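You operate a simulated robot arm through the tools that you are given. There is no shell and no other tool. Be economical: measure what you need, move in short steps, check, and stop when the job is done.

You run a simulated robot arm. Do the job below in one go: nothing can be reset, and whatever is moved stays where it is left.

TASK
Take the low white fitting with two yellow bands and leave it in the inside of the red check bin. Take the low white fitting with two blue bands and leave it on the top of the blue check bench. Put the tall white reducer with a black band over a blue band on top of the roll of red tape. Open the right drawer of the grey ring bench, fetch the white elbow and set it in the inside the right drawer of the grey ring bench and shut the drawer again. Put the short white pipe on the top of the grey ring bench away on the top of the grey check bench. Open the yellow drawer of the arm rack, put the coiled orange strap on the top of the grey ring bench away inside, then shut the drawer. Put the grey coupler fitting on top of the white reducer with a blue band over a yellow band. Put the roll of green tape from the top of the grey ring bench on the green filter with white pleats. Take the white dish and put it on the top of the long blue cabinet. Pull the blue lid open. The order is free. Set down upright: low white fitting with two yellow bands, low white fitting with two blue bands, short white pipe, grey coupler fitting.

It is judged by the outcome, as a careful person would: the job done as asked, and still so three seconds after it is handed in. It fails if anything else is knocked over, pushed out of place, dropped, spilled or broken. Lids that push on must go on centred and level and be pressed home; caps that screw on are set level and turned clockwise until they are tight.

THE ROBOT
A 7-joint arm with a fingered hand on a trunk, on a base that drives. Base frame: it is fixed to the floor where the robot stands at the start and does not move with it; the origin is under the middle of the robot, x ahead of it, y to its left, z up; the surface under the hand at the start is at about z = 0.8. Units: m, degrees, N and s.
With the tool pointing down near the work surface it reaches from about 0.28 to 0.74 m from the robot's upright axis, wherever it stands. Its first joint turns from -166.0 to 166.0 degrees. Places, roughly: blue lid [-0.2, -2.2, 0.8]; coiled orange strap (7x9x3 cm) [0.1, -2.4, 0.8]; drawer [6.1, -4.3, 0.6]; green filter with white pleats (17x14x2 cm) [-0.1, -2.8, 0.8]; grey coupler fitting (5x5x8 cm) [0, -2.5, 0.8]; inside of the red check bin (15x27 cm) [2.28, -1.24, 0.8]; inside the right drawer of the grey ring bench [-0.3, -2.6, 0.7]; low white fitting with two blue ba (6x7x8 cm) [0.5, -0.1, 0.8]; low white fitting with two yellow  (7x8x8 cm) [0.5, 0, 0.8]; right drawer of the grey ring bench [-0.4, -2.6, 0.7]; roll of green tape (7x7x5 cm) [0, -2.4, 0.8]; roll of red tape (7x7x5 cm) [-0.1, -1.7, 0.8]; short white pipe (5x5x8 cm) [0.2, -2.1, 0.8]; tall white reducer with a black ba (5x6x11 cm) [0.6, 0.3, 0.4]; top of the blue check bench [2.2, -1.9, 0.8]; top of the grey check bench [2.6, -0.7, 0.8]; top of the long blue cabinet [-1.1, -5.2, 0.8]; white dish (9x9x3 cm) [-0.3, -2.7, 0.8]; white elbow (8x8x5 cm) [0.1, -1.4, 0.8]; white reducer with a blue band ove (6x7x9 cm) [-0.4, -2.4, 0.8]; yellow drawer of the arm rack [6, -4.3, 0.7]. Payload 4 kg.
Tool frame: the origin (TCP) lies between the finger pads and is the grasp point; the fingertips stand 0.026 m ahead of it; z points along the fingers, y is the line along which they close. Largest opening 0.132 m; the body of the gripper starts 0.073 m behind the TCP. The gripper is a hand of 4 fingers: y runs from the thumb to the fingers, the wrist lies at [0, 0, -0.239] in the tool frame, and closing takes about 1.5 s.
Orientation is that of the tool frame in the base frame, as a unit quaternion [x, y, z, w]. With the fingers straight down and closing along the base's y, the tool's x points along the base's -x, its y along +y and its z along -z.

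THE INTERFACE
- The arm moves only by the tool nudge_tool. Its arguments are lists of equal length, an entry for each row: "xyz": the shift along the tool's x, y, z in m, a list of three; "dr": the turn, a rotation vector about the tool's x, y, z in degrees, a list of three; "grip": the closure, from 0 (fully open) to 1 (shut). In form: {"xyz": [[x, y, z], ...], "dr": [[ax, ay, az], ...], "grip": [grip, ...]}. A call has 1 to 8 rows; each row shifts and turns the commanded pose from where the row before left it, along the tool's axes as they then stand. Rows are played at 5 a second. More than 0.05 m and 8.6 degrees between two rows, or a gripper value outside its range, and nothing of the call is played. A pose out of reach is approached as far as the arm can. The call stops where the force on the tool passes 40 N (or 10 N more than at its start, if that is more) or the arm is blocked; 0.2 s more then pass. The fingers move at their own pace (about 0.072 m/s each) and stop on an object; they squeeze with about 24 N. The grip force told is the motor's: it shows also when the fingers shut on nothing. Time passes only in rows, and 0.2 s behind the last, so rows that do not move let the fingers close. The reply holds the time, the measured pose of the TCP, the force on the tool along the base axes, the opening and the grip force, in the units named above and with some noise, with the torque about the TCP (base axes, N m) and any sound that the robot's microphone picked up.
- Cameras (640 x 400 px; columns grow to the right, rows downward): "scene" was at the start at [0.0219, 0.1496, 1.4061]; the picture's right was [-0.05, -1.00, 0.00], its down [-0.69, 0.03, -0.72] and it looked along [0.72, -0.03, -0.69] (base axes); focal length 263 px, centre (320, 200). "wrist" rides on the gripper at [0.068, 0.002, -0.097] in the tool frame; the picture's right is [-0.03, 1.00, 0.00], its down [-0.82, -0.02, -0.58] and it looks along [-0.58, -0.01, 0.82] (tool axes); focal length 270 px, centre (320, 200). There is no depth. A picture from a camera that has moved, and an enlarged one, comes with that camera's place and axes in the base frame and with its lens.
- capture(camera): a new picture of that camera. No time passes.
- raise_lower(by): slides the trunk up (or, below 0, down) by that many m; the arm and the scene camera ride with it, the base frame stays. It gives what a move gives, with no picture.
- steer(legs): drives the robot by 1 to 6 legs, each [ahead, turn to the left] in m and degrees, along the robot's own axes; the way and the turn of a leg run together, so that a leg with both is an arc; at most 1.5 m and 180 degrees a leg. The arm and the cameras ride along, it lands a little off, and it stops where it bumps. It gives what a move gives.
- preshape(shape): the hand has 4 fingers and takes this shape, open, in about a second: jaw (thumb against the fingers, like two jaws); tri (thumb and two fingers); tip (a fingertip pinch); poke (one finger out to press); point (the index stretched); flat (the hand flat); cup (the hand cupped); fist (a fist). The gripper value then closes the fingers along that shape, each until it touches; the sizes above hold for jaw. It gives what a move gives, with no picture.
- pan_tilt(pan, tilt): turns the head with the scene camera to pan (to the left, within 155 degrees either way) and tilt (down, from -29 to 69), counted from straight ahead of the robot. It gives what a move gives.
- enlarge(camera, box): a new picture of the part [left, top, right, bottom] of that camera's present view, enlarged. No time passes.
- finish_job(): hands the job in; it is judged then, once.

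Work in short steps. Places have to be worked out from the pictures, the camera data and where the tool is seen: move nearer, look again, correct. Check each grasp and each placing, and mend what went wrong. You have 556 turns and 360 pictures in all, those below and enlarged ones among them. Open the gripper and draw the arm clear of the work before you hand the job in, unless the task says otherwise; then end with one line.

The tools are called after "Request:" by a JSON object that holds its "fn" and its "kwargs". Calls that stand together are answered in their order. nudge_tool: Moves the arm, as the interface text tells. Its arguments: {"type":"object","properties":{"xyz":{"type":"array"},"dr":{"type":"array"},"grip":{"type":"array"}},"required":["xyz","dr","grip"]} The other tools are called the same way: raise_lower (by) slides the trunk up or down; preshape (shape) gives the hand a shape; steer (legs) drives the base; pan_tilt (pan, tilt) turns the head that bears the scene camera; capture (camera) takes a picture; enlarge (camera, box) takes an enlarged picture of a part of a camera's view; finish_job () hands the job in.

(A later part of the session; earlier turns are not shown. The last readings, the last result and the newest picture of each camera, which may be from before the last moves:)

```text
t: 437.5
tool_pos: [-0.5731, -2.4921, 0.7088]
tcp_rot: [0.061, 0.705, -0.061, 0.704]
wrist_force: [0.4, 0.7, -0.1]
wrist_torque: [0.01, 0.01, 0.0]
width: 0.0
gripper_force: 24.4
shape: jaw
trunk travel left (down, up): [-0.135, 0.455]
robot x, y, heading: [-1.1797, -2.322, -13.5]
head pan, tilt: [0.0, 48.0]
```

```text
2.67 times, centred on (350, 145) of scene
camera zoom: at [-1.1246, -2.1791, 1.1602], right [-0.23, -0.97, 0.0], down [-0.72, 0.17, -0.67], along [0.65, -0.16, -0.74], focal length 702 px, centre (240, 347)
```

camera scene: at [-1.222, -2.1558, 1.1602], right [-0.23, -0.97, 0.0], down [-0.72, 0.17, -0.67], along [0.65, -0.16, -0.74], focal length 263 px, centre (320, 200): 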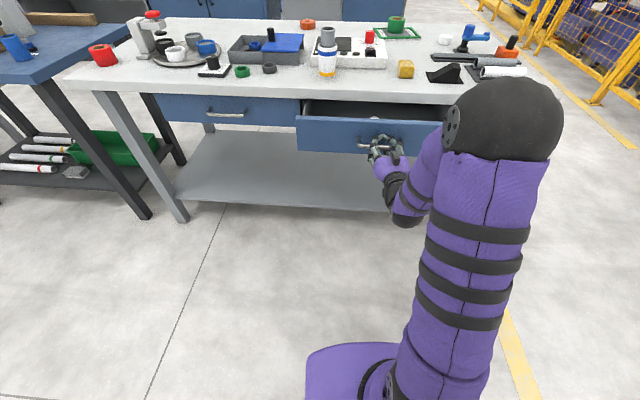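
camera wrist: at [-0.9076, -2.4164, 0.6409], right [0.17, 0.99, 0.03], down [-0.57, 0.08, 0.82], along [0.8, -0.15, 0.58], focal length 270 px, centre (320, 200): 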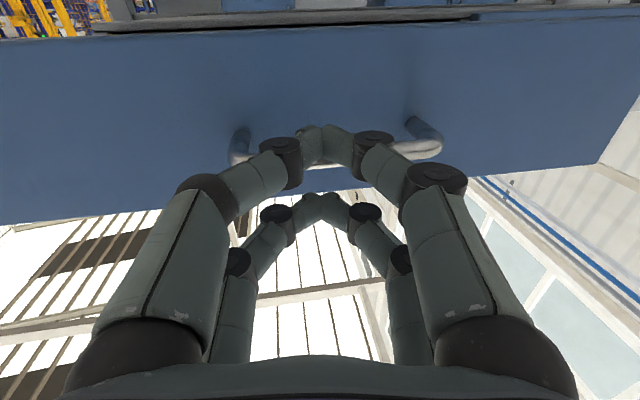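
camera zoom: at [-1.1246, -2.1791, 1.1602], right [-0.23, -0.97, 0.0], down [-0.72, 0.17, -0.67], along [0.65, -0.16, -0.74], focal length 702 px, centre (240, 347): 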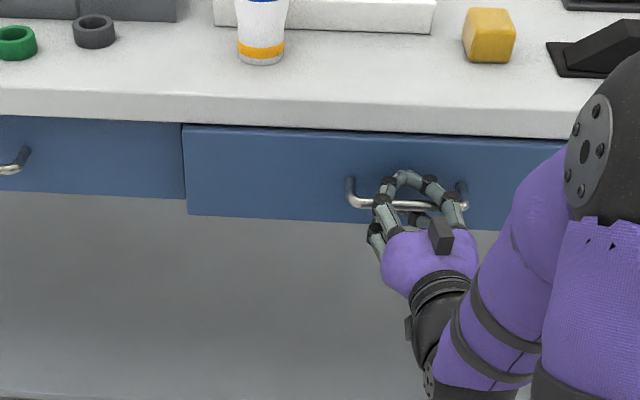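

Almost shut. Finish with small arm steps, watching force.

Request:
{"fn": "nudge_tool", "kwargs": {"xyz": [[0, 0, 0.008], [0, 0, 0.008], [0, 0, 0.008], [0, 0, 0.006], [0, 0, 0.006]], "dr": [[0, 0, 0], [0, 0, 0], [0, 0, 0], [0, 0, 0], [0, 0, 0]], "grip": [1, 1, 1, 1, 1]}}

Request:
{"fn": "enlarge", "kwargs": {"camera": "scene", "box": [240, 70, 460, 220]}}

```text
t: 438.7
tool_pos: [-0.5369, -2.4999, 0.7098]
tcp_rot: [0.06, 0.705, -0.06, 0.704]
wrist_force: [-1.1, -0.2, 0.2]
wrist_torque: [0.02, -0.03, 0.0]
width: 0.0
gripper_force: 24.2
shape: jaw
trunk travel left (down, up): [-0.135, 0.455]
robot x, y, heading: [-1.1771, -2.3264, -13.6]
head pan, tilt: [0.0, 48.0]
```

```text
2.67 times, centred on (350, 145) of scene
camera zoom: at [-1.1246, -2.1791, 1.1602], right [-0.23, -0.97, 0.0], down [-0.72, 0.17, -0.67], along [0.65, -0.16, -0.74], focal length 702 px, centre (240, 347)
```

zoom: 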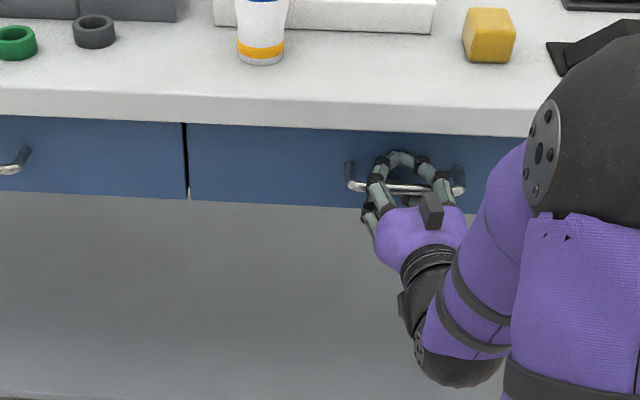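

Looks flush; push a little more to confirm it's at the stop.

Request:
{"fn": "nudge_tool", "kwargs": {"xyz": [[0, 0, 0.006], [0, 0, 0.006], [0, 0, 0.006]], "dr": [[0, 0, 0], [0, 0, 0], [0, 0, 0]], "grip": [1, 1, 1]}}

Request:
{"fn": "enlarge", "kwargs": {"camera": "scene", "box": [200, 70, 420, 220]}}

```text
t: 439.2
tool_pos: [-0.5364, -2.4993, 0.709]
tcp_rot: [0.061, 0.706, -0.06, 0.703]
wrist_force: [-20.5, 5.1, 5.2]
wrist_torque: [-0.05, -0.05, 0.03]
width: 0.0
gripper_force: 23.5
shape: jaw
trunk travel left (down, up): [-0.135, 0.455]
robot x, y, heading: [-1.1825, -2.3258, -13.5]
head pan, tilt: [0.0, 48.0]
stopped in row 2: the force on the tool passed its limit at 49 N (the readings are from after the stop); the commanded pose is now the measured one
```

```text
2.67 times, centred on (310, 145) of scene
camera zoom: at [-1.127, -2.1785, 1.1604], right [-0.23, -0.97, 0.0], down [-0.72, 0.17, -0.67], along [0.65, -0.16, -0.74], focal length 702 px, centre (347, 347)
```

zoom: 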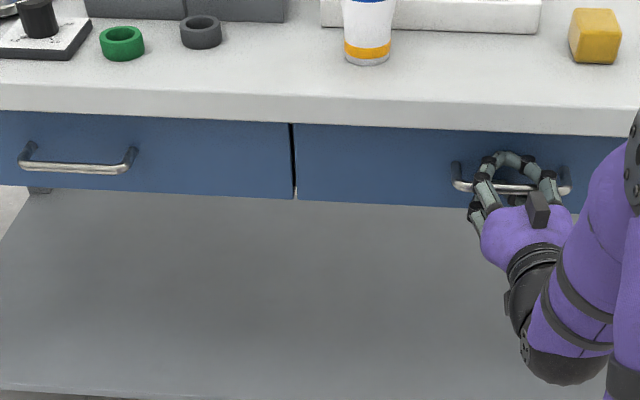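

The drawer is fully shut (49 N stop). Retreat straight back and verify.

Request:
{"fn": "nudge_tool", "kwargs": {"xyz": [[0, 0, -0.02], [0, 0, -0.03], [0, 0, -0.03]], "dr": [[0, 0, 0], [0, 0, 0], [0, 0, 0]], "grip": [1, 1, 1]}}

Request:
{"fn": "steer", "kwargs": {"legs": [[-0.35, 0]]}}

Request:
{"fn": "enlarge", "kwargs": {"camera": "scene", "box": [200, 30, 500, 220]}}

```text
t: 440.0
tool_pos: [-0.6144, -2.4854, 0.7075]
tcp_rot: [0.06, 0.706, -0.06, 0.703]
wrist_force: [-0.2, -0.3, 0.3]
wrist_torque: [-0.02, -0.01, 0.02]
width: 0.0
gripper_force: 23.6
shape: jaw
trunk travel left (down, up): [-0.135, 0.455]
robot x, y, heading: [-1.1774, -2.3238, -13.7]
head pan, tilt: [0.0, 48.0]
```

```text
t: 442.2
tool_pos: [-0.9493, -2.4076, 0.7061]
tcp_rot: [0.062, 0.707, -0.061, 0.702]
wrist_force: [-1.2, -0.3, -0.4]
wrist_torque: [0.0, -0.01, 0.0]
width: 0.0
gripper_force: 24.2
shape: jaw
trunk travel left (down, up): [-0.135, 0.455]
robot x, y, heading: [-1.5126, -2.2439, -13.6]
head pan, tilt: [0.0, 48.0]
```

```text
2.11 times, centred on (350, 125) of scene
camera zoom: at [-1.4602, -2.0981, 1.1602], right [-0.24, -0.97, 0.0], down [-0.72, 0.18, -0.67], along [0.65, -0.16, -0.74], focal length 554 px, centre (257, 358)
```

zoom: 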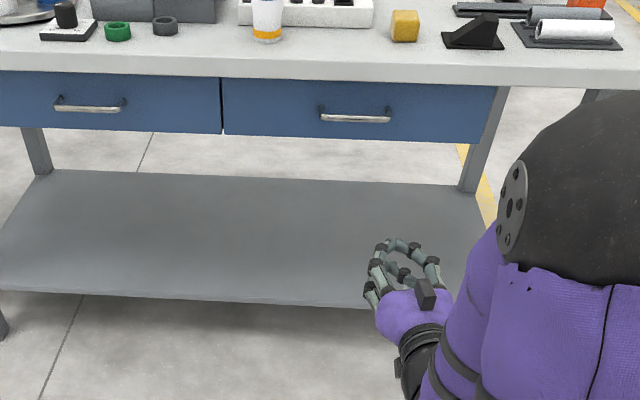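

Drawer verified shut. Next the tall reducer on bench A's lower shelf; the hand is already horizontal, good for reaching in. Drive to in front of bench A.

Request:
{"fn": "steer", "kwargs": {"legs": [[0, 96], [1.2, 0], [1.16, 0], [0, -72.5], [0.55, 0]]}}

Request:
{"fn": "pan_tilt", "kwargs": {"pan": 0, "tilt": 35}}

Request:
{"fn": "capture", "kwargs": {"camera": "scene"}}

Request:
{"fn": "capture", "kwargs": {"camera": "wrist"}}

```text
t: 464.4
tool_pos: [-0.0077, 0.1894, 0.7062]
tcp_rot: [-0.073, 0.706, 0.073, 0.701]
wrist_force: [-0.1, -0.4, -0.9]
wrist_torque: [0.0, 0.02, -0.01]
width: 0.0002
gripper_force: 23.2
shape: jaw
trunk travel left (down, up): [-0.135, 0.455]
robot x, y, heading: [-0.5924, 0.136, 8.2]
head pan, tilt: [0.0, 48.0]
```

```text
t: 465.1
tool_pos: [-0.0071, 0.1909, 0.7069]
tcp_rot: [-0.072, 0.705, 0.072, 0.701]
wrist_force: [0.7, -0.5, -0.9]
wrist_torque: [-0.01, 0.0, -0.04]
width: 0.0
gripper_force: 24.1
shape: jaw
trunk travel left (down, up): [-0.135, 0.455]
robot x, y, heading: [-0.5916, 0.1355, 8.1]
head pan, tilt: [0.0, 35.0]
```

```text
198 pictures are left
camera scene: at [-0.5864, 0.2895, 1.1792], right [0.14, -0.99, 0.0], down [-0.57, -0.08, -0.82], along [0.81, 0.12, -0.57], focal length 263 px, centre (320, 200)
```

scene: 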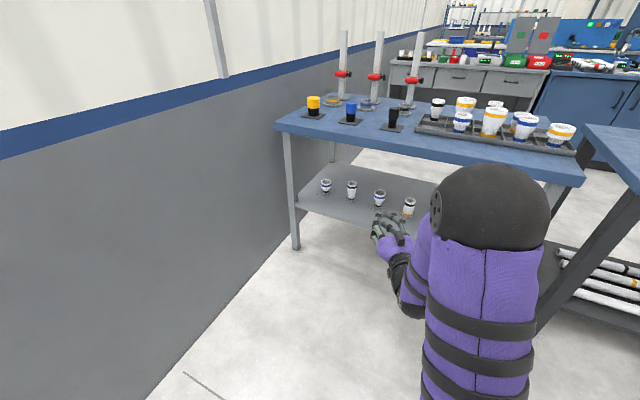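

```text
197 pictures are left
camera wrist: at [-0.1022, 0.1731, 0.6391], right [-0.2, 0.98, 0.03], down [-0.56, -0.14, 0.82], along [0.81, 0.15, 0.57], focal length 270 px, centre (320, 200)
```

wrist: 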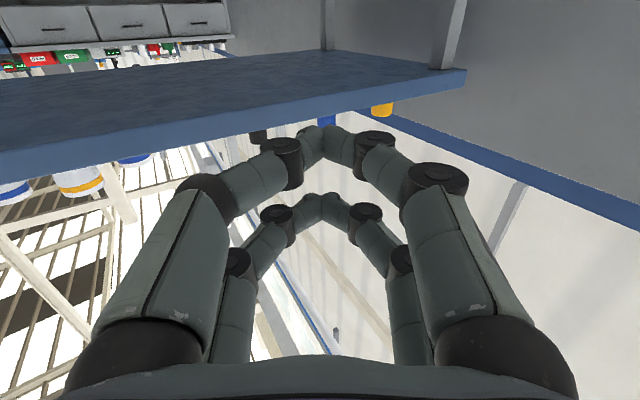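

Request:
{"fn": "enlarge", "kwargs": {"camera": "scene", "box": [280, 130, 470, 260]}}

```text
3.08 times, centred on (375, 195) of scene
camera zoom: at [-0.5864, 0.2895, 1.1792], right [0.14, -0.99, 0.0], down [-0.57, -0.08, -0.82], along [0.81, 0.12, -0.57], focal length 810 px, centre (151, 215)
```

zoom: 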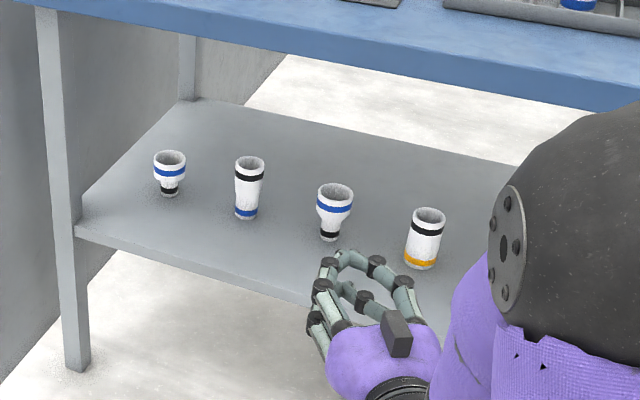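

The target (black over blue) is the second from the left on the shelf: base ~[0.61,0.295,0.353]. I'll tilt the hand 30° below horizontal so the wrist camera clears the shelf, and lower it.

Request:
{"fn": "nudge_tool", "kwargs": {"xyz": [[0, 0, 0], [0, 0, 0], [0, 0, 0], [0, 0, 0]], "dr": [[0, 7.5, 0], [0, 7.5, 0], [0, 7.5, 0], [0, 7.5, 0]], "grip": [0.6, 0.3, 0.3, 0.3]}}

Request:
{"fn": "raise_lower", "kwargs": {"by": -0.13}}

Request:
{"fn": "nudge_tool", "kwargs": {"xyz": [[0.026, 0, 0.015], [0.026, 0, 0.015], [0.026, 0, 0.015], [0.026, 0, 0.015], [0.026, 0, 0.015]], "dr": [[0, 0, 0], [0, 0, 0], [0, 0, 0], [0, 0, 0], [0, 0, 0]], "grip": [0.3, 0.3, 0.3, 0.3, 0.3]}}

Request:
{"fn": "capture", "kwargs": {"camera": "wrist"}}

Request:
{"fn": "capture", "kwargs": {"camera": "scene"}}

```text
t: 466.1
tool_pos: [-0.0073, 0.1907, 0.7072]
tcp_rot: [-0.09, 0.863, 0.052, 0.495]
wrist_force: [-0.2, 0.0, 0.7]
wrist_torque: [0.02, -0.01, -0.01]
width: 0.0923
gripper_force: 0.1
shape: jaw
trunk travel left (down, up): [-0.135, 0.455]
robot x, y, heading: [-0.592, 0.1332, 8.3]
head pan, tilt: [0.0, 35.0]
```

```text
t: 467.7
tool_pos: [-0.0078, 0.19, 0.578]
tcp_rot: [-0.089, 0.863, 0.051, 0.494]
wrist_force: [-0.2, 0.5, -0.5]
wrist_torque: [0.0, 0.03, 0.0]
width: 0.0918
gripper_force: 0.1
shape: jaw
trunk travel left (down, up): [-0.005, 0.585]
robot x, y, heading: [-0.5954, 0.1334, 8.0]
head pan, tilt: [0.0, 35.0]
```

```text
t: 468.9
tool_pos: [-0.0076, 0.1905, 0.4251]
tcp_rot: [-0.09, 0.863, 0.052, 0.494]
wrist_force: [0.3, 0.3, 0.6]
wrist_torque: [0.01, -0.01, -0.01]
width: 0.0919
gripper_force: 0.0
shape: jaw
trunk travel left (down, up): [-0.005, 0.585]
robot x, y, heading: [-0.5937, 0.1299, 8.0]
head pan, tilt: [0.0, 35.0]
```

```text
195 pictures are left
camera wrist: at [-0.1234, 0.1693, 0.4155], right [-0.19, 0.98, 0.02], down [-0.08, -0.04, 1.0], along [0.98, 0.19, 0.09], focal length 270 px, centre (320, 200)
```

wrist: 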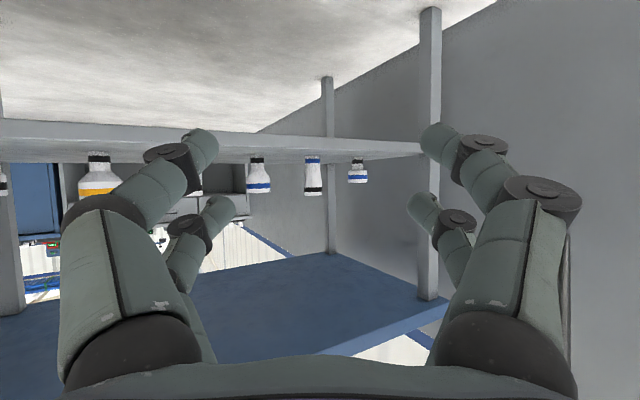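

```text
194 pictures are left
camera scene: at [-0.5865, 0.2895, 1.0493], right [0.14, -0.99, 0.0], down [-0.57, -0.08, -0.82], along [0.81, 0.12, -0.57], focal length 263 px, centre (320, 200)
```

scene: 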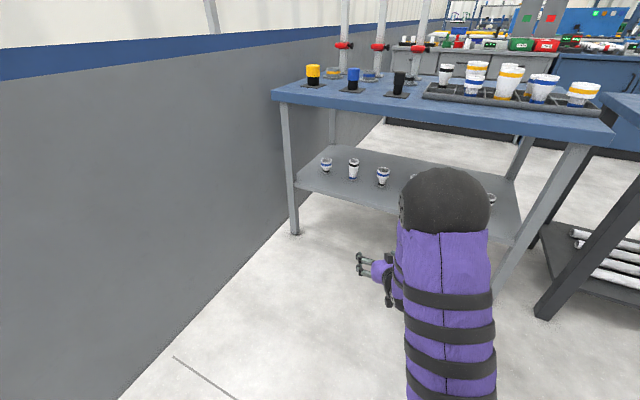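

Target reducer visible at the expected place. Shift 1.8 cm left and drive forward 0.35 m, then look again.

Request:
{"fn": "nudge_tool", "kwargs": {"xyz": [[-0.004, 0.018, 0.002]], "dr": [[0, 0, 0]], "grip": [0.25]}}

Request:
{"fn": "steer", "kwargs": {"legs": [[0.35, 0]]}}

Request:
{"fn": "capture", "kwargs": {"camera": "wrist"}}

Request:
{"fn": "capture", "kwargs": {"camera": "scene"}}

```text
t: 469.3
tool_pos: [-0.0091, 0.2102, 0.4284]
tcp_rot: [-0.09, 0.863, 0.052, 0.495]
wrist_force: [0.1, 1.3, -0.3]
wrist_torque: [0.05, 0.03, 0.01]
width: 0.0985
gripper_force: 0.0
shape: jaw
trunk travel left (down, up): [-0.005, 0.585]
robot x, y, heading: [-0.5898, 0.1341, 8.3]
head pan, tilt: [0.0, 35.0]
```

```text
t: 471.6
tool_pos: [0.3402, 0.2664, 0.4296]
tcp_rot: [-0.093, 0.862, 0.054, 0.494]
wrist_force: [0.1, -0.2, -0.5]
wrist_torque: [0.0, -0.01, 0.02]
width: 0.0988
gripper_force: 0.1
shape: jaw
trunk travel left (down, up): [-0.005, 0.585]
robot x, y, heading: [-0.2424, 0.1851, 8.8]
head pan, tilt: [0.0, 35.0]
```

```text
193 pictures are left
camera wrist: at [0.2244, 0.2441, 0.4184], right [-0.2, 0.98, 0.02], down [-0.08, -0.04, 1.0], along [0.98, 0.2, 0.09], focal length 270 px, centre (320, 200)
```

wrist: 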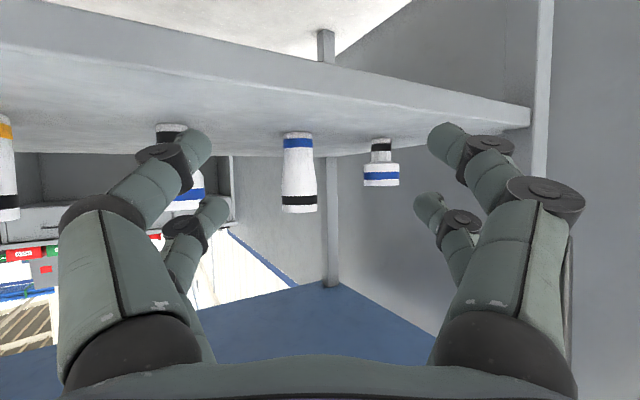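

```text
192 pictures are left
camera scene: at [-0.2389, 0.3416, 1.0492], right [0.15, -0.99, 0.0], down [-0.57, -0.09, -0.82], along [0.81, 0.12, -0.57], focal length 263 px, centre (320, 200)
```

scene: 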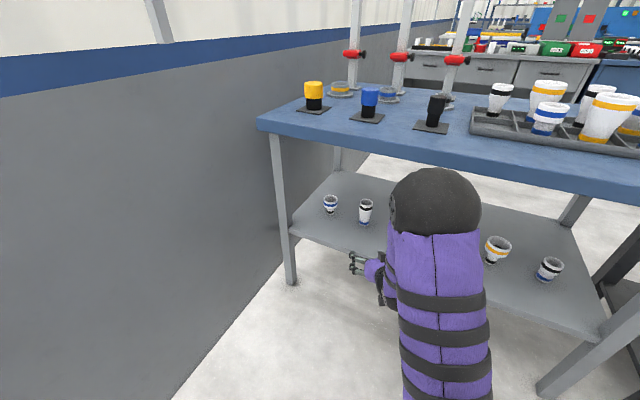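

I must keep the elbow (≈z 0.8) from hitting the table edge, so extend the arm rather than drive. Try 16 cm forward with a rightward correction.

Request:
{"fn": "nudge_tool", "kwargs": {"xyz": [[-0.02, -0.006, 0.0346], [-0.02, -0.006, 0.0346], [-0.02, -0.006, 0.0346], [-0.02, -0.006, 0.0346]], "dr": [[0, 0, 0], [0, 0, 0], [0, 0, 0], [0, 0, 0]], "grip": [0.25, 0.25, 0.25, 0.25]}}

Request:
{"fn": "capture", "kwargs": {"camera": "scene"}}

Request:
{"fn": "capture", "kwargs": {"camera": "wrist"}}

```text
t: 472.6
tool_pos: [0.5026, 0.2779, 0.4269]
tcp_rot: [-0.093, 0.863, 0.053, 0.494]
wrist_force: [0.3, -0.2, -0.1]
wrist_torque: [0.04, -0.01, -0.04]
width: 0.0988
gripper_force: 0.0
shape: jaw
trunk travel left (down, up): [-0.005, 0.585]
robot x, y, heading: [-0.2444, 0.1833, 8.8]
head pan, tilt: [0.0, 35.0]
```

```text
191 pictures are left
camera scene: at [-0.239, 0.3416, 1.0492], right [0.15, -0.99, 0.0], down [-0.57, -0.09, -0.82], along [0.81, 0.12, -0.57], focal length 263 px, centre (320, 200)
```

scene: 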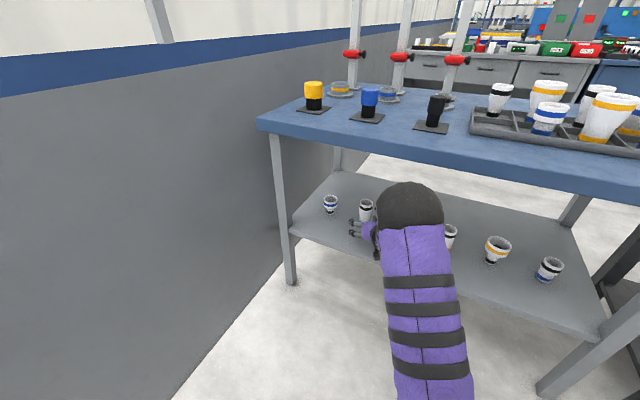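

```text
190 pictures are left
camera wrist: at [0.3863, 0.2552, 0.4173], right [-0.2, 0.98, 0.02], down [-0.08, -0.04, 1.0], along [0.98, 0.2, 0.09], focal length 270 px, centre (320, 200)
```

wrist: 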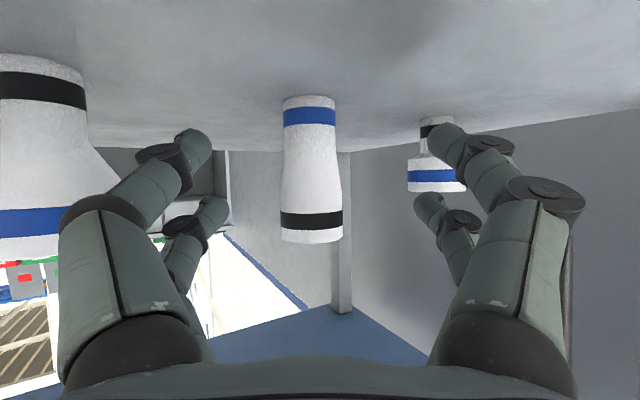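

The arm extends well and the elbow drops. 11 cm to go; extend further with a 7 mm right correction.

Request:
{"fn": "nudge_tool", "kwargs": {"xyz": [[-0.015, -0.004, 0.026], [-0.015, -0.003, 0.026], [-0.013, 0, 0.022]], "dr": [[0, 0, 0], [0, 0, 0], [0, 0, 0]], "grip": [0.25, 0.25, 0.25]}}

Request:
{"fn": "capture", "kwargs": {"camera": "scene"}}

Request:
{"fn": "capture", "kwargs": {"camera": "wrist"}}

```text
t: 473.4
tool_pos: [0.586, 0.287, 0.4279]
tcp_rot: [-0.093, 0.862, 0.053, 0.495]
wrist_force: [-0.3, -0.4, 0.4]
wrist_torque: [0.0, 0.02, 0.05]
width: 0.0983
gripper_force: 0.0
shape: jaw
trunk travel left (down, up): [-0.005, 0.585]
robot x, y, heading: [-0.2434, 0.1838, 9.0]
head pan, tilt: [0.0, 35.0]
```

```text
189 pictures are left
camera scene: at [-0.2389, 0.3416, 1.0492], right [0.15, -0.99, 0.0], down [-0.57, -0.09, -0.82], along [0.81, 0.12, -0.57], focal length 263 px, centre (320, 200)
```

scene: 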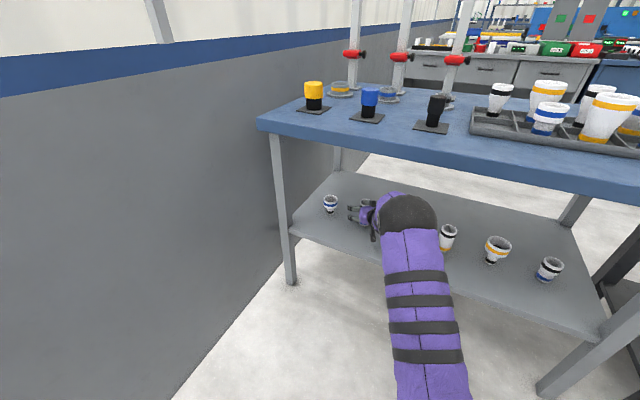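

```text
188 pictures are left
camera wrist: at [0.4707, 0.2657, 0.4167], right [-0.2, 0.98, 0.02], down [-0.08, -0.04, 1.0], along [0.98, 0.2, 0.08], focal length 270 px, centre (320, 200)
```

wrist: 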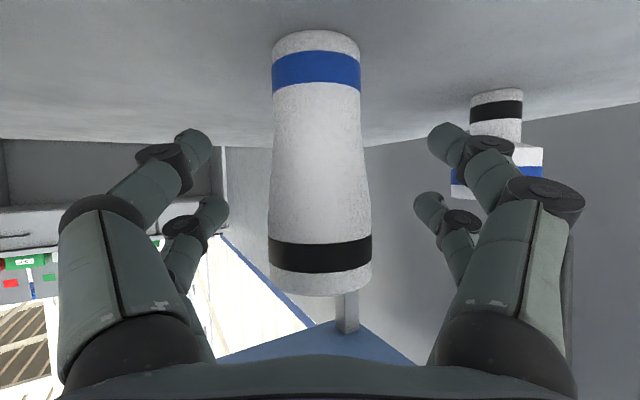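

Centred; 2.3 cm more, then close.

Request:
{"fn": "nudge_tool", "kwargs": {"xyz": [[-0.006, 0, 0.0105], [-0.006, 0, 0.0105], [0, 0, 0], [0, 0, 0], [0, 0, 0], [0, 0, 0], [0, 0, 0]], "dr": [[0, 0, 0], [0, 0, 0], [0, 0, 0], [0, 0, 0], [0, 0, 0], [0, 0, 0], [0, 0, 0]], "grip": [0.25, 0.25, 0.45, 0.6, 0.75, 0.9, 0.9]}}

Request:
{"fn": "capture", "kwargs": {"camera": "wrist"}}

```text
t: 475.0
tool_pos: [0.6105, 0.2933, 0.4271]
tcp_rot: [-0.093, 0.863, 0.053, 0.494]
wrist_force: [-0.1, -0.6, -0.9]
wrist_torque: [0.01, -0.08, 0.0]
width: 0.0055
gripper_force: 19.7
shape: jaw
trunk travel left (down, up): [-0.005, 0.585]
robot x, y, heading: [-0.2405, 0.1842, 8.7]
head pan, tilt: [0.0, 35.0]
```

```text
187 pictures are left
camera wrist: at [0.4942, 0.2711, 0.4166], right [-0.2, 0.98, 0.02], down [-0.08, -0.04, 1.0], along [0.98, 0.2, 0.08], focal length 270 px, centre (320, 200)
```

wrist: 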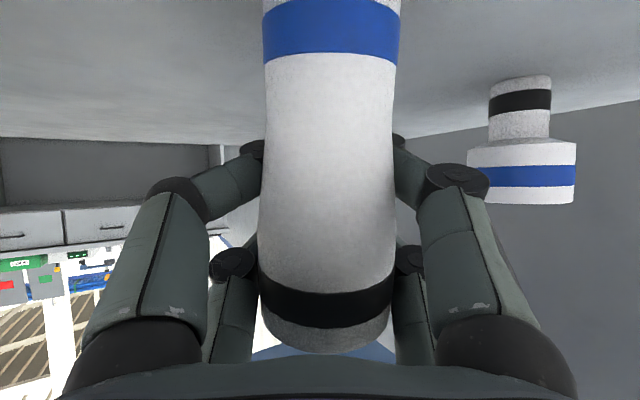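

Gripped and caged. Lift 3 cm and check.

Request:
{"fn": "nudge_tool", "kwargs": {"xyz": [[0, 0, 0], [-0.013, 0, -0.0075], [-0.013, 0, -0.0075]], "dr": [[0, 0, 0], [0, 0, 0], [0, 0, 0]], "grip": [0.95, 0.95, 0.95]}}

Request:
{"fn": "capture", "kwargs": {"camera": "wrist"}}

Request:
{"fn": "enlarge", "kwargs": {"camera": "scene", "box": [280, 150, 480, 290]}}

```text
t: 475.8
tool_pos: [0.6101, 0.2953, 0.457]
tcp_rot: [-0.093, 0.863, 0.054, 0.494]
wrist_force: [-0.7, -0.1, 0.4]
wrist_torque: [0.02, 0.01, -0.02]
width: 0.0068
gripper_force: 0.0
shape: jaw
trunk travel left (down, up): [-0.005, 0.585]
robot x, y, heading: [-0.2434, 0.1859, 8.9]
head pan, tilt: [0.0, 35.0]
```

```text
186 pictures are left
camera wrist: at [0.4947, 0.272, 0.4472], right [-0.2, 0.98, 0.02], down [-0.08, -0.04, 1.0], along [0.98, 0.2, 0.09], focal length 270 px, centre (320, 200)
```

wrist: 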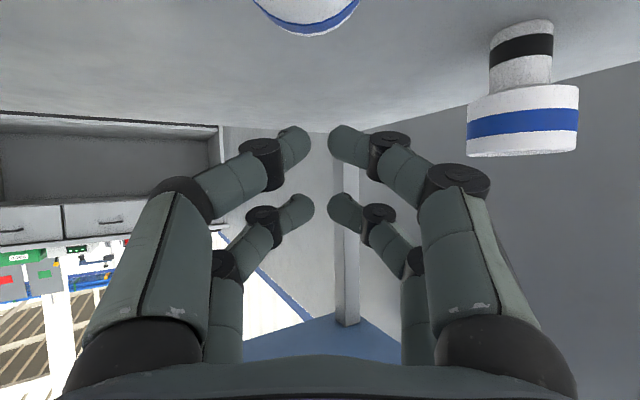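

```text
2.86 times, centred on (380, 220) of scene
camera zoom: at [-0.2387, 0.3417, 1.0492], right [0.15, -0.99, 0.0], down [-0.57, -0.09, -0.82], along [0.81, 0.12, -0.57], focal length 752 px, centre (149, 143)
```

zoom: 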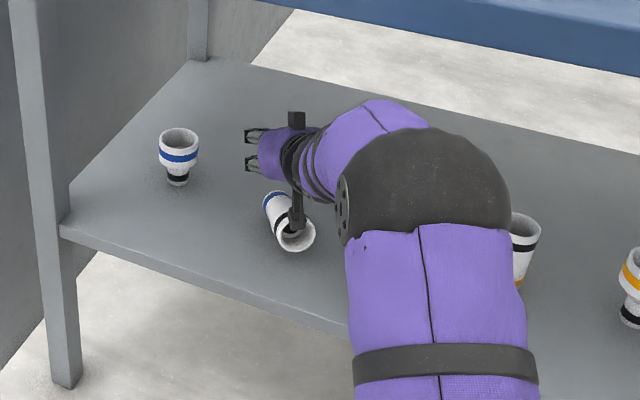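

The reducer slipped and lies on the shelf (its wide end toward me). I'll raise the hand, withdraw, and regrasp differently.

Request:
{"fn": "nudge_tool", "kwargs": {"xyz": [[-0.026, 0, -0.015], [-0.026, 0, -0.015]], "dr": [[0, 0, 0], [0, 0, 0]], "grip": [0.95, 0.95]}}

Request:
{"fn": "nudge_tool", "kwargs": {"xyz": [[0.02, 0, -0.0346], [0.02, 0, -0.0346], [0.02, 0, -0.0346], [0.02, 0, -0.0346], [0.02, 0, -0.0346], [0.02, 0, -0.0346]], "dr": [[0, 0, 0], [0, 0, 0], [0, 0, 0], [0, 0, 0], [0, 0, 0], [0, 0, 0]], "grip": [0.9, 0.9, 0.9, 0.9, 0.9, 0.9]}}

Request:
{"fn": "enlarge", "kwargs": {"camera": "scene", "box": [280, 150, 480, 290]}}

Request:
{"fn": "capture", "kwargs": {"camera": "wrist"}}

```text
t: 476.4
tool_pos: [0.6115, 0.2939, 0.5178]
tcp_rot: [-0.092, 0.863, 0.053, 0.494]
wrist_force: [0.0, -0.5, -0.6]
wrist_torque: [0.0, -0.04, 0.0]
width: 0.0065
gripper_force: 0.1
shape: jaw
trunk travel left (down, up): [-0.005, 0.585]
robot x, y, heading: [-0.2469, 0.1849, 8.9]
head pan, tilt: [0.0, 35.0]
```

```text
t: 477.8
tool_pos: [0.378, 0.2416, 0.5189]
tcp_rot: [-0.093, 0.862, 0.054, 0.495]
wrist_force: [0.2, -0.3, 0.2]
wrist_torque: [0.02, 0.04, 0.01]
width: 0.0129
gripper_force: 0.2
shape: jaw
trunk travel left (down, up): [-0.005, 0.585]
robot x, y, heading: [-0.2442, 0.1847, 8.9]
head pan, tilt: [0.0, 35.0]
```

```text
2.86 times, centred on (380, 220) of scene
camera zoom: at [-0.2387, 0.3417, 1.0492], right [0.15, -0.99, 0.0], down [-0.57, -0.09, -0.82], along [0.81, 0.12, -0.57], focal length 752 px, centre (149, 143)
```

zoom: 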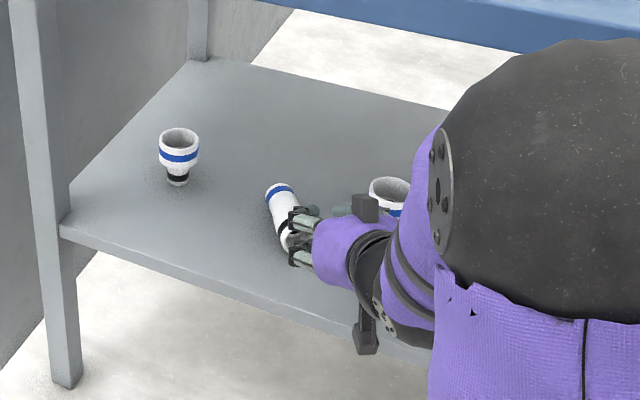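

```text
183 pictures are left
camera wrist: at [0.2614, 0.2192, 0.5087], right [-0.2, 0.98, 0.02], down [-0.08, -0.04, 1.0], along [0.98, 0.2, 0.09], focal length 270 px, centre (320, 200)
```

wrist: 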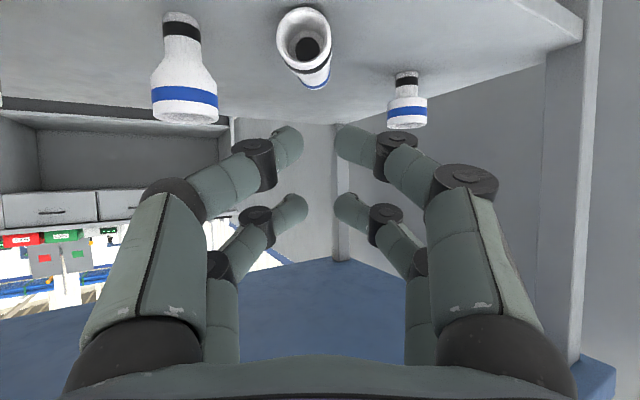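

Clear view: it lies with the wide end toward me at ~[0.52,0.26], pointing to [0.63,0.295]. I'll back out and flip the hand 180° about its axis (camera on top) so it can grip along the reducer's axis.

Request:
{"fn": "steer", "kwargs": {"legs": [[-0.3, 0]]}}

Request:
{"fn": "nudge_tool", "kwargs": {"xyz": [[0, 0, 0], [0, 0, 0], [0, 0, 0], [0, 0, 0], [0, 0, 0], [0, 0, 0], [0, 0, 0], [0, 0, 0]], "dr": [[0, 0, 8.2], [0, 0, 8.2], [0, 0, 8.2], [0, 0, 8.2], [0, 0, 8.2], [0, 0, 8.2], [0, 0, 8.2], [0, 0, 8.2]], "grip": [0.5, 0.5, 0.5, 0.5, 0.5, 0.5, 0.5, 0.5]}}

Request:
{"fn": "nudge_tool", "kwargs": {"xyz": [[0, 0, 0], [0, 0, 0], [0, 0, 0], [0, 0, 0], [0, 0, 0], [0, 0, 0], [0, 0, 0], [0, 0, 0]], "dr": [[0, 0, 8.2], [0, 0, 8.2], [0, 0, 8.2], [0, 0, 8.2], [0, 0, 8.2], [0, 0, 8.2], [0, 0, 8.2], [0, 0, 8.2]], "grip": [0.5, 0.5, 0.5, 0.5, 0.5, 0.5, 0.5, 0.5]}}

Request:
{"fn": "nudge_tool", "kwargs": {"xyz": [[0, 0, 0], [0, 0, 0], [0, 0, 0], [0, 0, 0], [0, 0, 0], [0, 0, 0]], "dr": [[0, 0, 8.2], [0, 0, 8.2], [0, 0, 8.2], [0, 0, 8.2], [0, 0, 8.2], [0, 0, 7.8]], "grip": [0.5, 0.5, 0.5, 0.5, 0.5, 0.5]}}

Request:
{"fn": "capture", "kwargs": {"camera": "wrist"}}

```text
t: 479.8
tool_pos: [0.083, 0.1934, 0.5188]
tcp_rot: [-0.09, 0.863, 0.052, 0.494]
wrist_force: [-0.7, -1.2, -0.2]
wrist_torque: [-0.01, 0.0, -0.01]
width: 0.0128
gripper_force: 0.1
shape: jaw
trunk travel left (down, up): [-0.005, 0.585]
robot x, y, heading: [-0.537, 0.1389, 8.4]
head pan, tilt: [0.0, 35.0]
```

```text
t: 481.6
tool_pos: [0.0834, 0.1943, 0.5182]
tcp_rot: [0.393, 0.773, 0.312, 0.387]
wrist_force: [-0.5, -0.4, 0.4]
wrist_torque: [0.02, 0.03, 0.01]
width: 0.0655
gripper_force: 0.1
shape: jaw
trunk travel left (down, up): [-0.005, 0.585]
robot x, y, heading: [-0.5353, 0.1459, 8.5]
head pan, tilt: [0.0, 35.0]
```

```text
t: 483.4
tool_pos: [0.0841, 0.1929, 0.5186]
tcp_rot: [0.749, 0.437, 0.472, 0.156]
wrist_force: [0.3, 0.2, -0.8]
wrist_torque: [0.01, 0.01, 0.01]
width: 0.0653
gripper_force: 0.2
shape: jaw
trunk travel left (down, up): [-0.005, 0.585]
robot x, y, heading: [-0.537, 0.1442, 8.5]
head pan, tilt: [0.0, 35.0]
```

```text
t: 484.8
tool_pos: [0.0843, 0.1932, 0.5197]
tcp_rot: [0.863, 0.089, 0.494, -0.053]
wrist_force: [-1.0, 0.2, 0.3]
wrist_torque: [-0.01, -0.02, -0.02]
width: 0.0655
gripper_force: 0.1
shape: jaw
trunk travel left (down, up): [-0.005, 0.585]
robot x, y, heading: [-0.5367, 0.1395, 8.5]
head pan, tilt: [0.0, 35.0]
```

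```text
182 pictures are left
camera wrist: at [0.0364, 0.1822, 0.6267], right [0.19, -0.98, -0.02], down [-0.9, -0.17, -0.41], along [0.4, 0.1, -0.91], focal length 270 px, centre (320, 200)
```

wrist: 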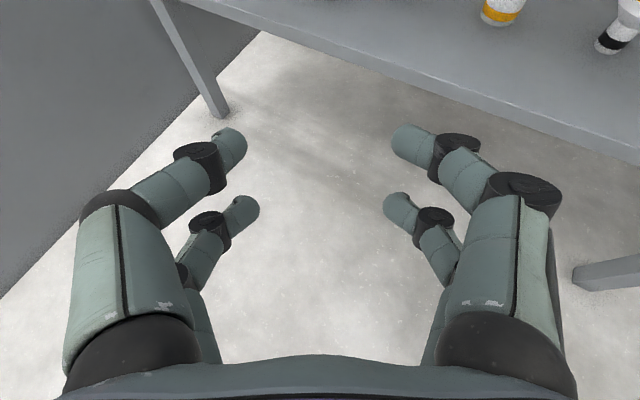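

The flip works (camera on top now). Flatten the tilt to ~22° and turn the base 7° left to align with the reducer's axis.

Request:
{"fn": "nudge_tool", "kwargs": {"xyz": [[0, 0, 0], [0, 0, 0]], "dr": [[0, 4, 0], [0, 4, 0]], "grip": [0.4, 0.35]}}

Request:
{"fn": "steer", "kwargs": {"legs": [[0, 7]]}}

Request:
{"fn": "capture", "kwargs": {"camera": "scene"}}

Request:
{"fn": "capture", "kwargs": {"camera": "wrist"}}

```text
t: 485.4
tool_pos: [0.0837, 0.1936, 0.5195]
tcp_rot: [0.826, 0.085, 0.554, -0.058]
wrist_force: [-0.4, -0.6, -0.6]
wrist_torque: [-0.01, -0.01, 0.0]
width: 0.0855
gripper_force: 0.1
shape: jaw
trunk travel left (down, up): [-0.005, 0.585]
robot x, y, heading: [-0.5408, 0.1406, 8.1]
head pan, tilt: [0.0, 35.0]
```

```text
t: 486.4
tool_pos: [0.0721, 0.2689, 0.5205]
tcp_rot: [0.82, 0.137, 0.548, -0.092]
wrist_force: [0.0, 0.1, -0.3]
wrist_torque: [-0.01, -0.01, 0.0]
width: 0.0855
gripper_force: 0.1
shape: jaw
trunk travel left (down, up): [-0.005, 0.585]
robot x, y, heading: [-0.5404, 0.1435, 15.5]
head pan, tilt: [0.0, 35.0]
```

```text
181 pictures are left
camera scene: at [-0.5516, 0.2968, 1.0492], right [0.27, -0.96, 0.0], down [-0.55, -0.15, -0.82], along [0.79, 0.22, -0.57], focal length 263 px, centre (320, 200)
```

scene: 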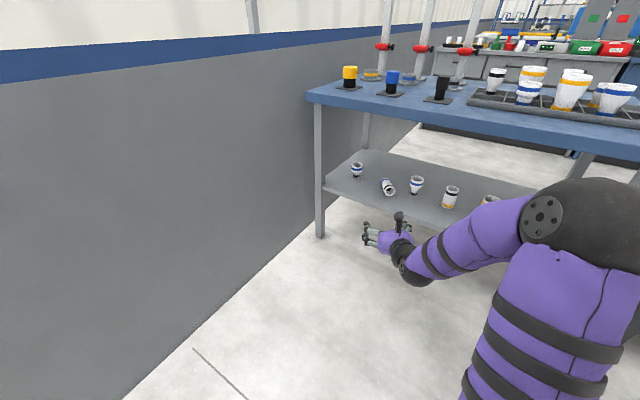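

```text
180 pictures are left
camera wrist: at [0.0129, 0.2471, 0.6193], right [0.32, -0.95, -0.02], down [-0.81, -0.25, -0.54], along [0.5, 0.19, -0.84], focal length 270 px, centre (320, 200)
```

wrist: 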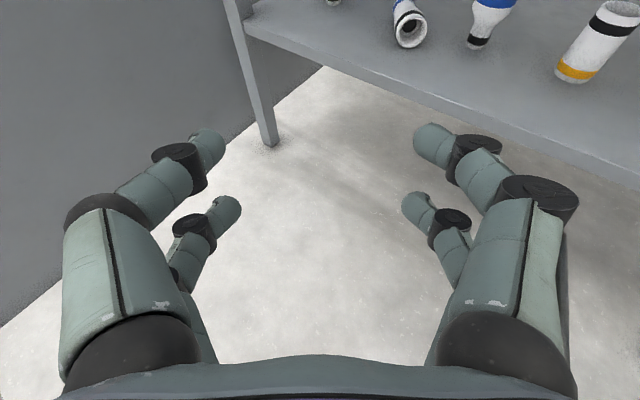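

Object rim at ~[0.53,0.261], aligned with hand azimuth (18.6°), but I need to be ~0.16 m further right. Reposition the base.

Request:
{"fn": "steer", "kwargs": {"legs": [[-0.3, 0], [0, -32], [0.345, 0], [0, 32.5]]}}

Request:
{"fn": "capture", "kwargs": {"camera": "wrist"}}

Request:
{"fn": "capture", "kwargs": {"camera": "scene"}}

```text
t: 493.7
tool_pos: [0.1149, 0.0891, 0.5196]
tcp_rot: [0.819, 0.137, 0.55, -0.092]
wrist_force: [-0.2, 0.6, 0.3]
wrist_torque: [0.02, 0.0, 0.0]
width: 0.0854
gripper_force: 0.0
shape: jaw
trunk travel left (down, up): [-0.005, 0.585]
robot x, y, heading: [-0.499, -0.0372, 15.6]
head pan, tilt: [0.0, 35.0]
```

```text
179 pictures are left
camera wrist: at [0.056, 0.0677, 0.6193], right [0.32, -0.95, -0.02], down [-0.81, -0.25, -0.54], along [0.5, 0.19, -0.84], focal length 270 px, centre (320, 200)
```

wrist: 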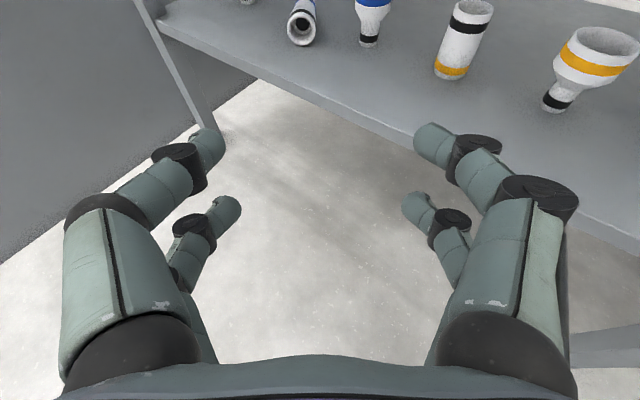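

```text
178 pictures are left
camera scene: at [-0.5087, 0.1168, 1.0492], right [0.27, -0.96, 0.0], down [-0.55, -0.15, -0.82], along [0.79, 0.22, -0.57], focal length 263 px, centre (320, 200)
```

scene: 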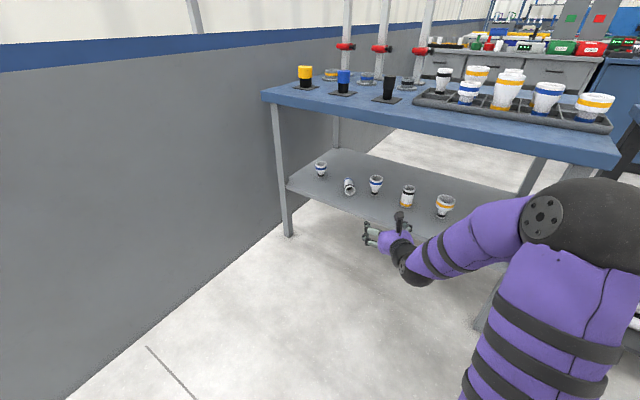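

Lower the hand to z≈0.40, shift 3 cm left, then drive 0.2 m forward.

Request:
{"fn": "nudge_tool", "kwargs": {"xyz": [[-0.037, -0.01, 0.015], [-0.037, -0.011, 0.015], [-0.036, -0.011, 0.015]], "dr": [[0, 0, 0], [0, 0, 0], [0, 0, 0]], "grip": [0.35, 0.35, 0.35]}}

Request:
{"fn": "steer", "kwargs": {"legs": [[0.2, 0]]}}

Request:
{"fn": "capture", "kwargs": {"camera": "wrist"}}

Request:
{"fn": "capture", "kwargs": {"camera": "scene"}}

```text
t: 494.5
tool_pos: [0.1045, 0.1192, 0.4009]
tcp_rot: [0.819, 0.137, 0.55, -0.092]
wrist_force: [0.2, -1.0, 0.4]
wrist_torque: [-0.02, 0.03, -0.01]
width: 0.0855
gripper_force: 0.0
shape: jaw
trunk travel left (down, up): [-0.005, 0.585]
robot x, y, heading: [-0.4926, -0.0378, 15.5]
head pan, tilt: [0.0, 35.0]
```

```text
t: 496.1
tool_pos: [0.2998, 0.1756, 0.4007]
tcp_rot: [0.819, 0.139, 0.549, -0.094]
wrist_force: [-0.1, -0.2, 0.6]
wrist_torque: [0.02, 0.0, 0.01]
width: 0.0855
gripper_force: 0.0
shape: jaw
trunk travel left (down, up): [-0.005, 0.585]
robot x, y, heading: [-0.2975, 0.0165, 15.9]
head pan, tilt: [0.0, 35.0]
```

```text
177 pictures are left
camera wrist: at [0.2398, 0.1543, 0.5005], right [0.32, -0.95, -0.02], down [-0.8, -0.26, -0.54], along [0.5, 0.19, -0.84], focal length 270 px, centre (320, 200)
```

wrist: 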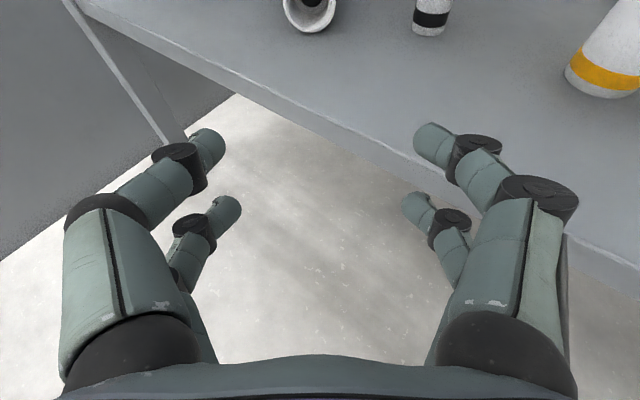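

```text
176 pictures are left
camera scene: at [-0.3143, 0.1715, 1.0492], right [0.27, -0.96, 0.0], down [-0.55, -0.16, -0.82], along [0.79, 0.22, -0.57], focal length 263 px, centre (320, 200)
```

scene: 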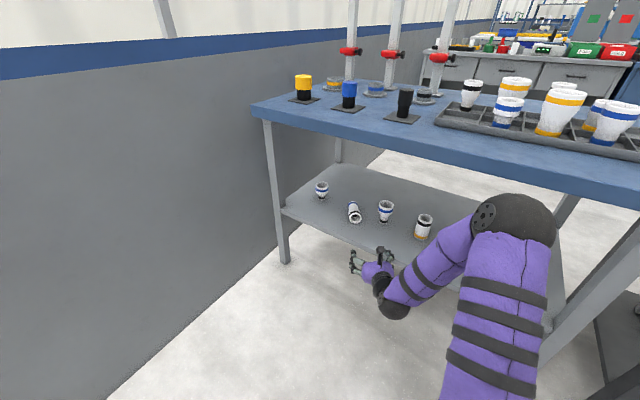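

The elbow is near the table edge, so extend the arm (not the base) by 18 cm now and watch the elbow.

Request:
{"fn": "nudge_tool", "kwargs": {"xyz": [[0.015, 0, 0.037], [0.015, 0, 0.037], [0.015, 0, 0.037], [0.015, 0, 0.037]], "dr": [[0, 0, 0], [0, 0, 0], [0, 0, 0], [0, 0, 0]], "grip": [0.35, 0.35, 0.35, 0.35]}}

Request:
{"fn": "capture", "kwargs": {"camera": "wrist"}}

Request:
{"fn": "capture", "kwargs": {"camera": "scene"}}

```text
t: 497.1
tool_pos: [0.452, 0.2292, 0.4013]
tcp_rot: [0.819, 0.138, 0.549, -0.093]
wrist_force: [-0.2, -0.7, -0.1]
wrist_torque: [0.04, 0.0, 0.01]
width: 0.0855
gripper_force: 0.1
shape: jaw
trunk travel left (down, up): [-0.005, 0.585]
robot x, y, heading: [-0.3036, 0.0168, 15.8]
head pan, tilt: [0.0, 35.0]
```

```text
175 pictures are left
camera wrist: at [0.3934, 0.207, 0.5008], right [0.32, -0.95, -0.02], down [-0.8, -0.26, -0.53], along [0.5, 0.19, -0.84], focal length 270 px, centre (320, 200)
```

wrist: 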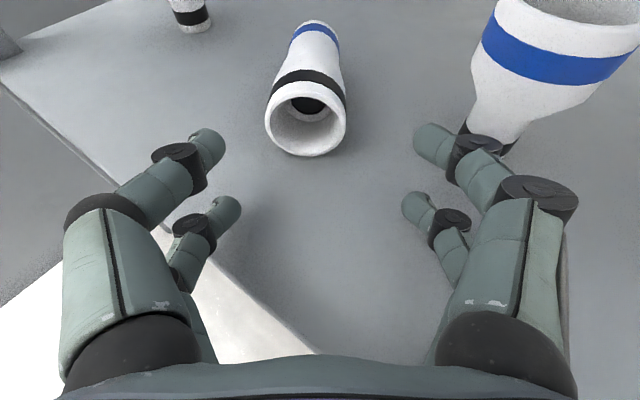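

```text
174 pictures are left
camera scene: at [-0.3143, 0.1715, 1.0492], right [0.27, -0.96, 0.0], down [-0.55, -0.16, -0.82], along [0.79, 0.22, -0.57], focal length 263 px, centre (320, 200)
```

scene: 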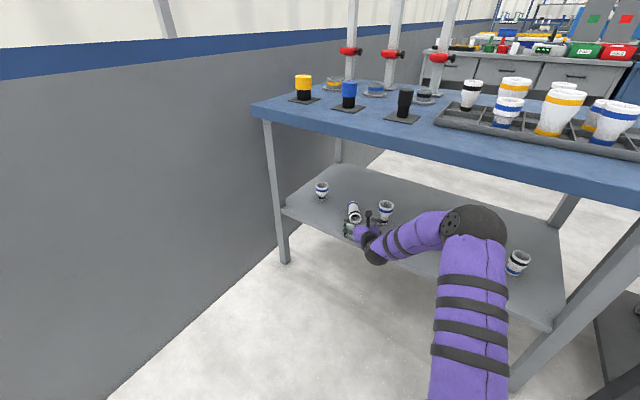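

Now well lined up with the reducer, 12 cm to go. Extend further.

Request:
{"fn": "nudge_tool", "kwargs": {"xyz": [[0.014, -0.003, 0.034], [0.014, -0.003, 0.034]], "dr": [[0, 0, 0], [0, 0, 0]], "grip": [0.35, 0.35]}}

Request:
{"fn": "capture", "kwargs": {"camera": "wrist"}}

Request:
{"fn": "capture", "kwargs": {"camera": "scene"}}

```text
t: 497.7
tool_pos: [0.5183, 0.2589, 0.402]
tcp_rot: [0.819, 0.138, 0.549, -0.093]
wrist_force: [0.2, 0.2, 0.3]
wrist_torque: [0.01, 0.03, -0.01]
width: 0.0858
gripper_force: 0.1
shape: jaw
trunk travel left (down, up): [-0.005, 0.585]
robot x, y, heading: [-0.2966, 0.019, 16.0]
head pan, tilt: [0.0, 35.0]
```

```text
173 pictures are left
camera wrist: at [0.4597, 0.2376, 0.5018], right [0.32, -0.95, -0.02], down [-0.8, -0.26, -0.53], along [0.5, 0.19, -0.84], focal length 270 px, centre (320, 200)
```

wrist: 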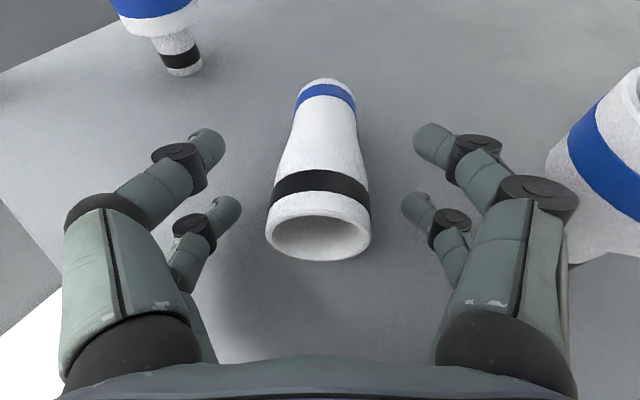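

```text
172 pictures are left
camera scene: at [-0.3143, 0.1715, 1.0492], right [0.27, -0.96, 0.0], down [-0.55, -0.16, -0.82], along [0.79, 0.22, -0.57], focal length 263 px, centre (320, 200)
```

scene: 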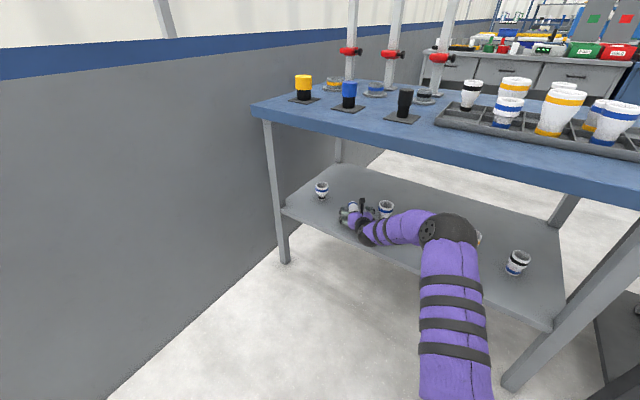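

Advance 3 cm so the pads reach the reducer's middle, then close.

Request:
{"fn": "nudge_tool", "kwargs": {"xyz": [[0.0055, 0.001, 0.014], [0.0055, 0.001, 0.014], [0, 0, 0], [0, 0, 0], [0, 0, 0], [0, 0, 0], [0, 0, 0]], "dr": [[0, 0, 0], [0, 0, 0], [0, 0, 0], [0, 0, 0], [0, 0, 0], [0, 0, 0], [0, 0, 0]], "grip": [0.35, 0.35, 0.5, 0.6, 0.7, 0.8, 0.9]}}

Request:
{"fn": "capture", "kwargs": {"camera": "wrist"}}

```text
t: 499.3
tool_pos: [0.5464, 0.2663, 0.4007]
tcp_rot: [0.819, 0.138, 0.549, -0.093]
wrist_force: [-0.4, -0.4, 0.3]
wrist_torque: [-0.02, 0.0, -0.03]
width: 0.0165
gripper_force: 0.0
shape: jaw
trunk travel left (down, up): [-0.005, 0.585]
robot x, y, heading: [-0.298, 0.0131, 15.6]
head pan, tilt: [0.0, 35.0]
```

```text
171 pictures are left
camera wrist: at [0.4872, 0.2452, 0.5008], right [0.32, -0.95, -0.02], down [-0.8, -0.26, -0.54], along [0.5, 0.19, -0.84], focal length 270 px, centre (320, 200)
```

wrist: 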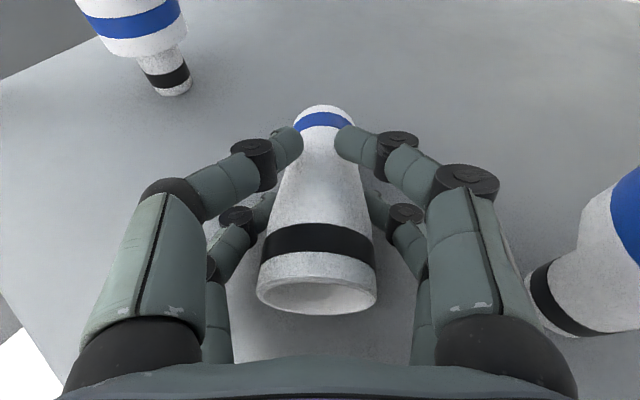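

Continue closing to firm contact.

Request:
{"fn": "nudge_tool", "kwargs": {"xyz": [[0, 0, 0], [0, 0, 0], [0, 0, 0]], "dr": [[0, 0, 0], [0, 0, 0], [0, 0, 0]], "grip": [1, 1, 1]}}

Request:
{"fn": "capture", "kwargs": {"camera": "wrist"}}

```text
t: 500.1
tool_pos: [0.547, 0.266, 0.4012]
tcp_rot: [0.82, 0.137, 0.548, -0.092]
wrist_force: [0.1, -0.3, -0.4]
wrist_torque: [0.0, 0.01, 0.03]
width: 0.0025
gripper_force: 24.3
shape: jaw
trunk travel left (down, up): [-0.005, 0.585]
robot x, y, heading: [-0.3007, 0.0164, 16.0]
head pan, tilt: [0.0, 35.0]
```

```text
170 pictures are left
camera wrist: at [0.4872, 0.2452, 0.5003], right [0.32, -0.95, -0.02], down [-0.81, -0.26, -0.53], along [0.5, 0.19, -0.84], focal length 270 px, centre (320, 200)
```

wrist: 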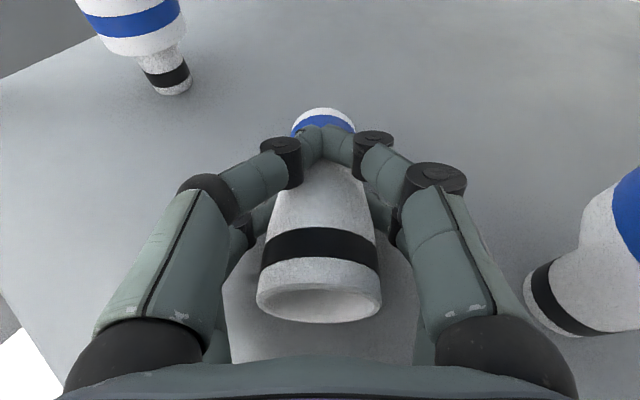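

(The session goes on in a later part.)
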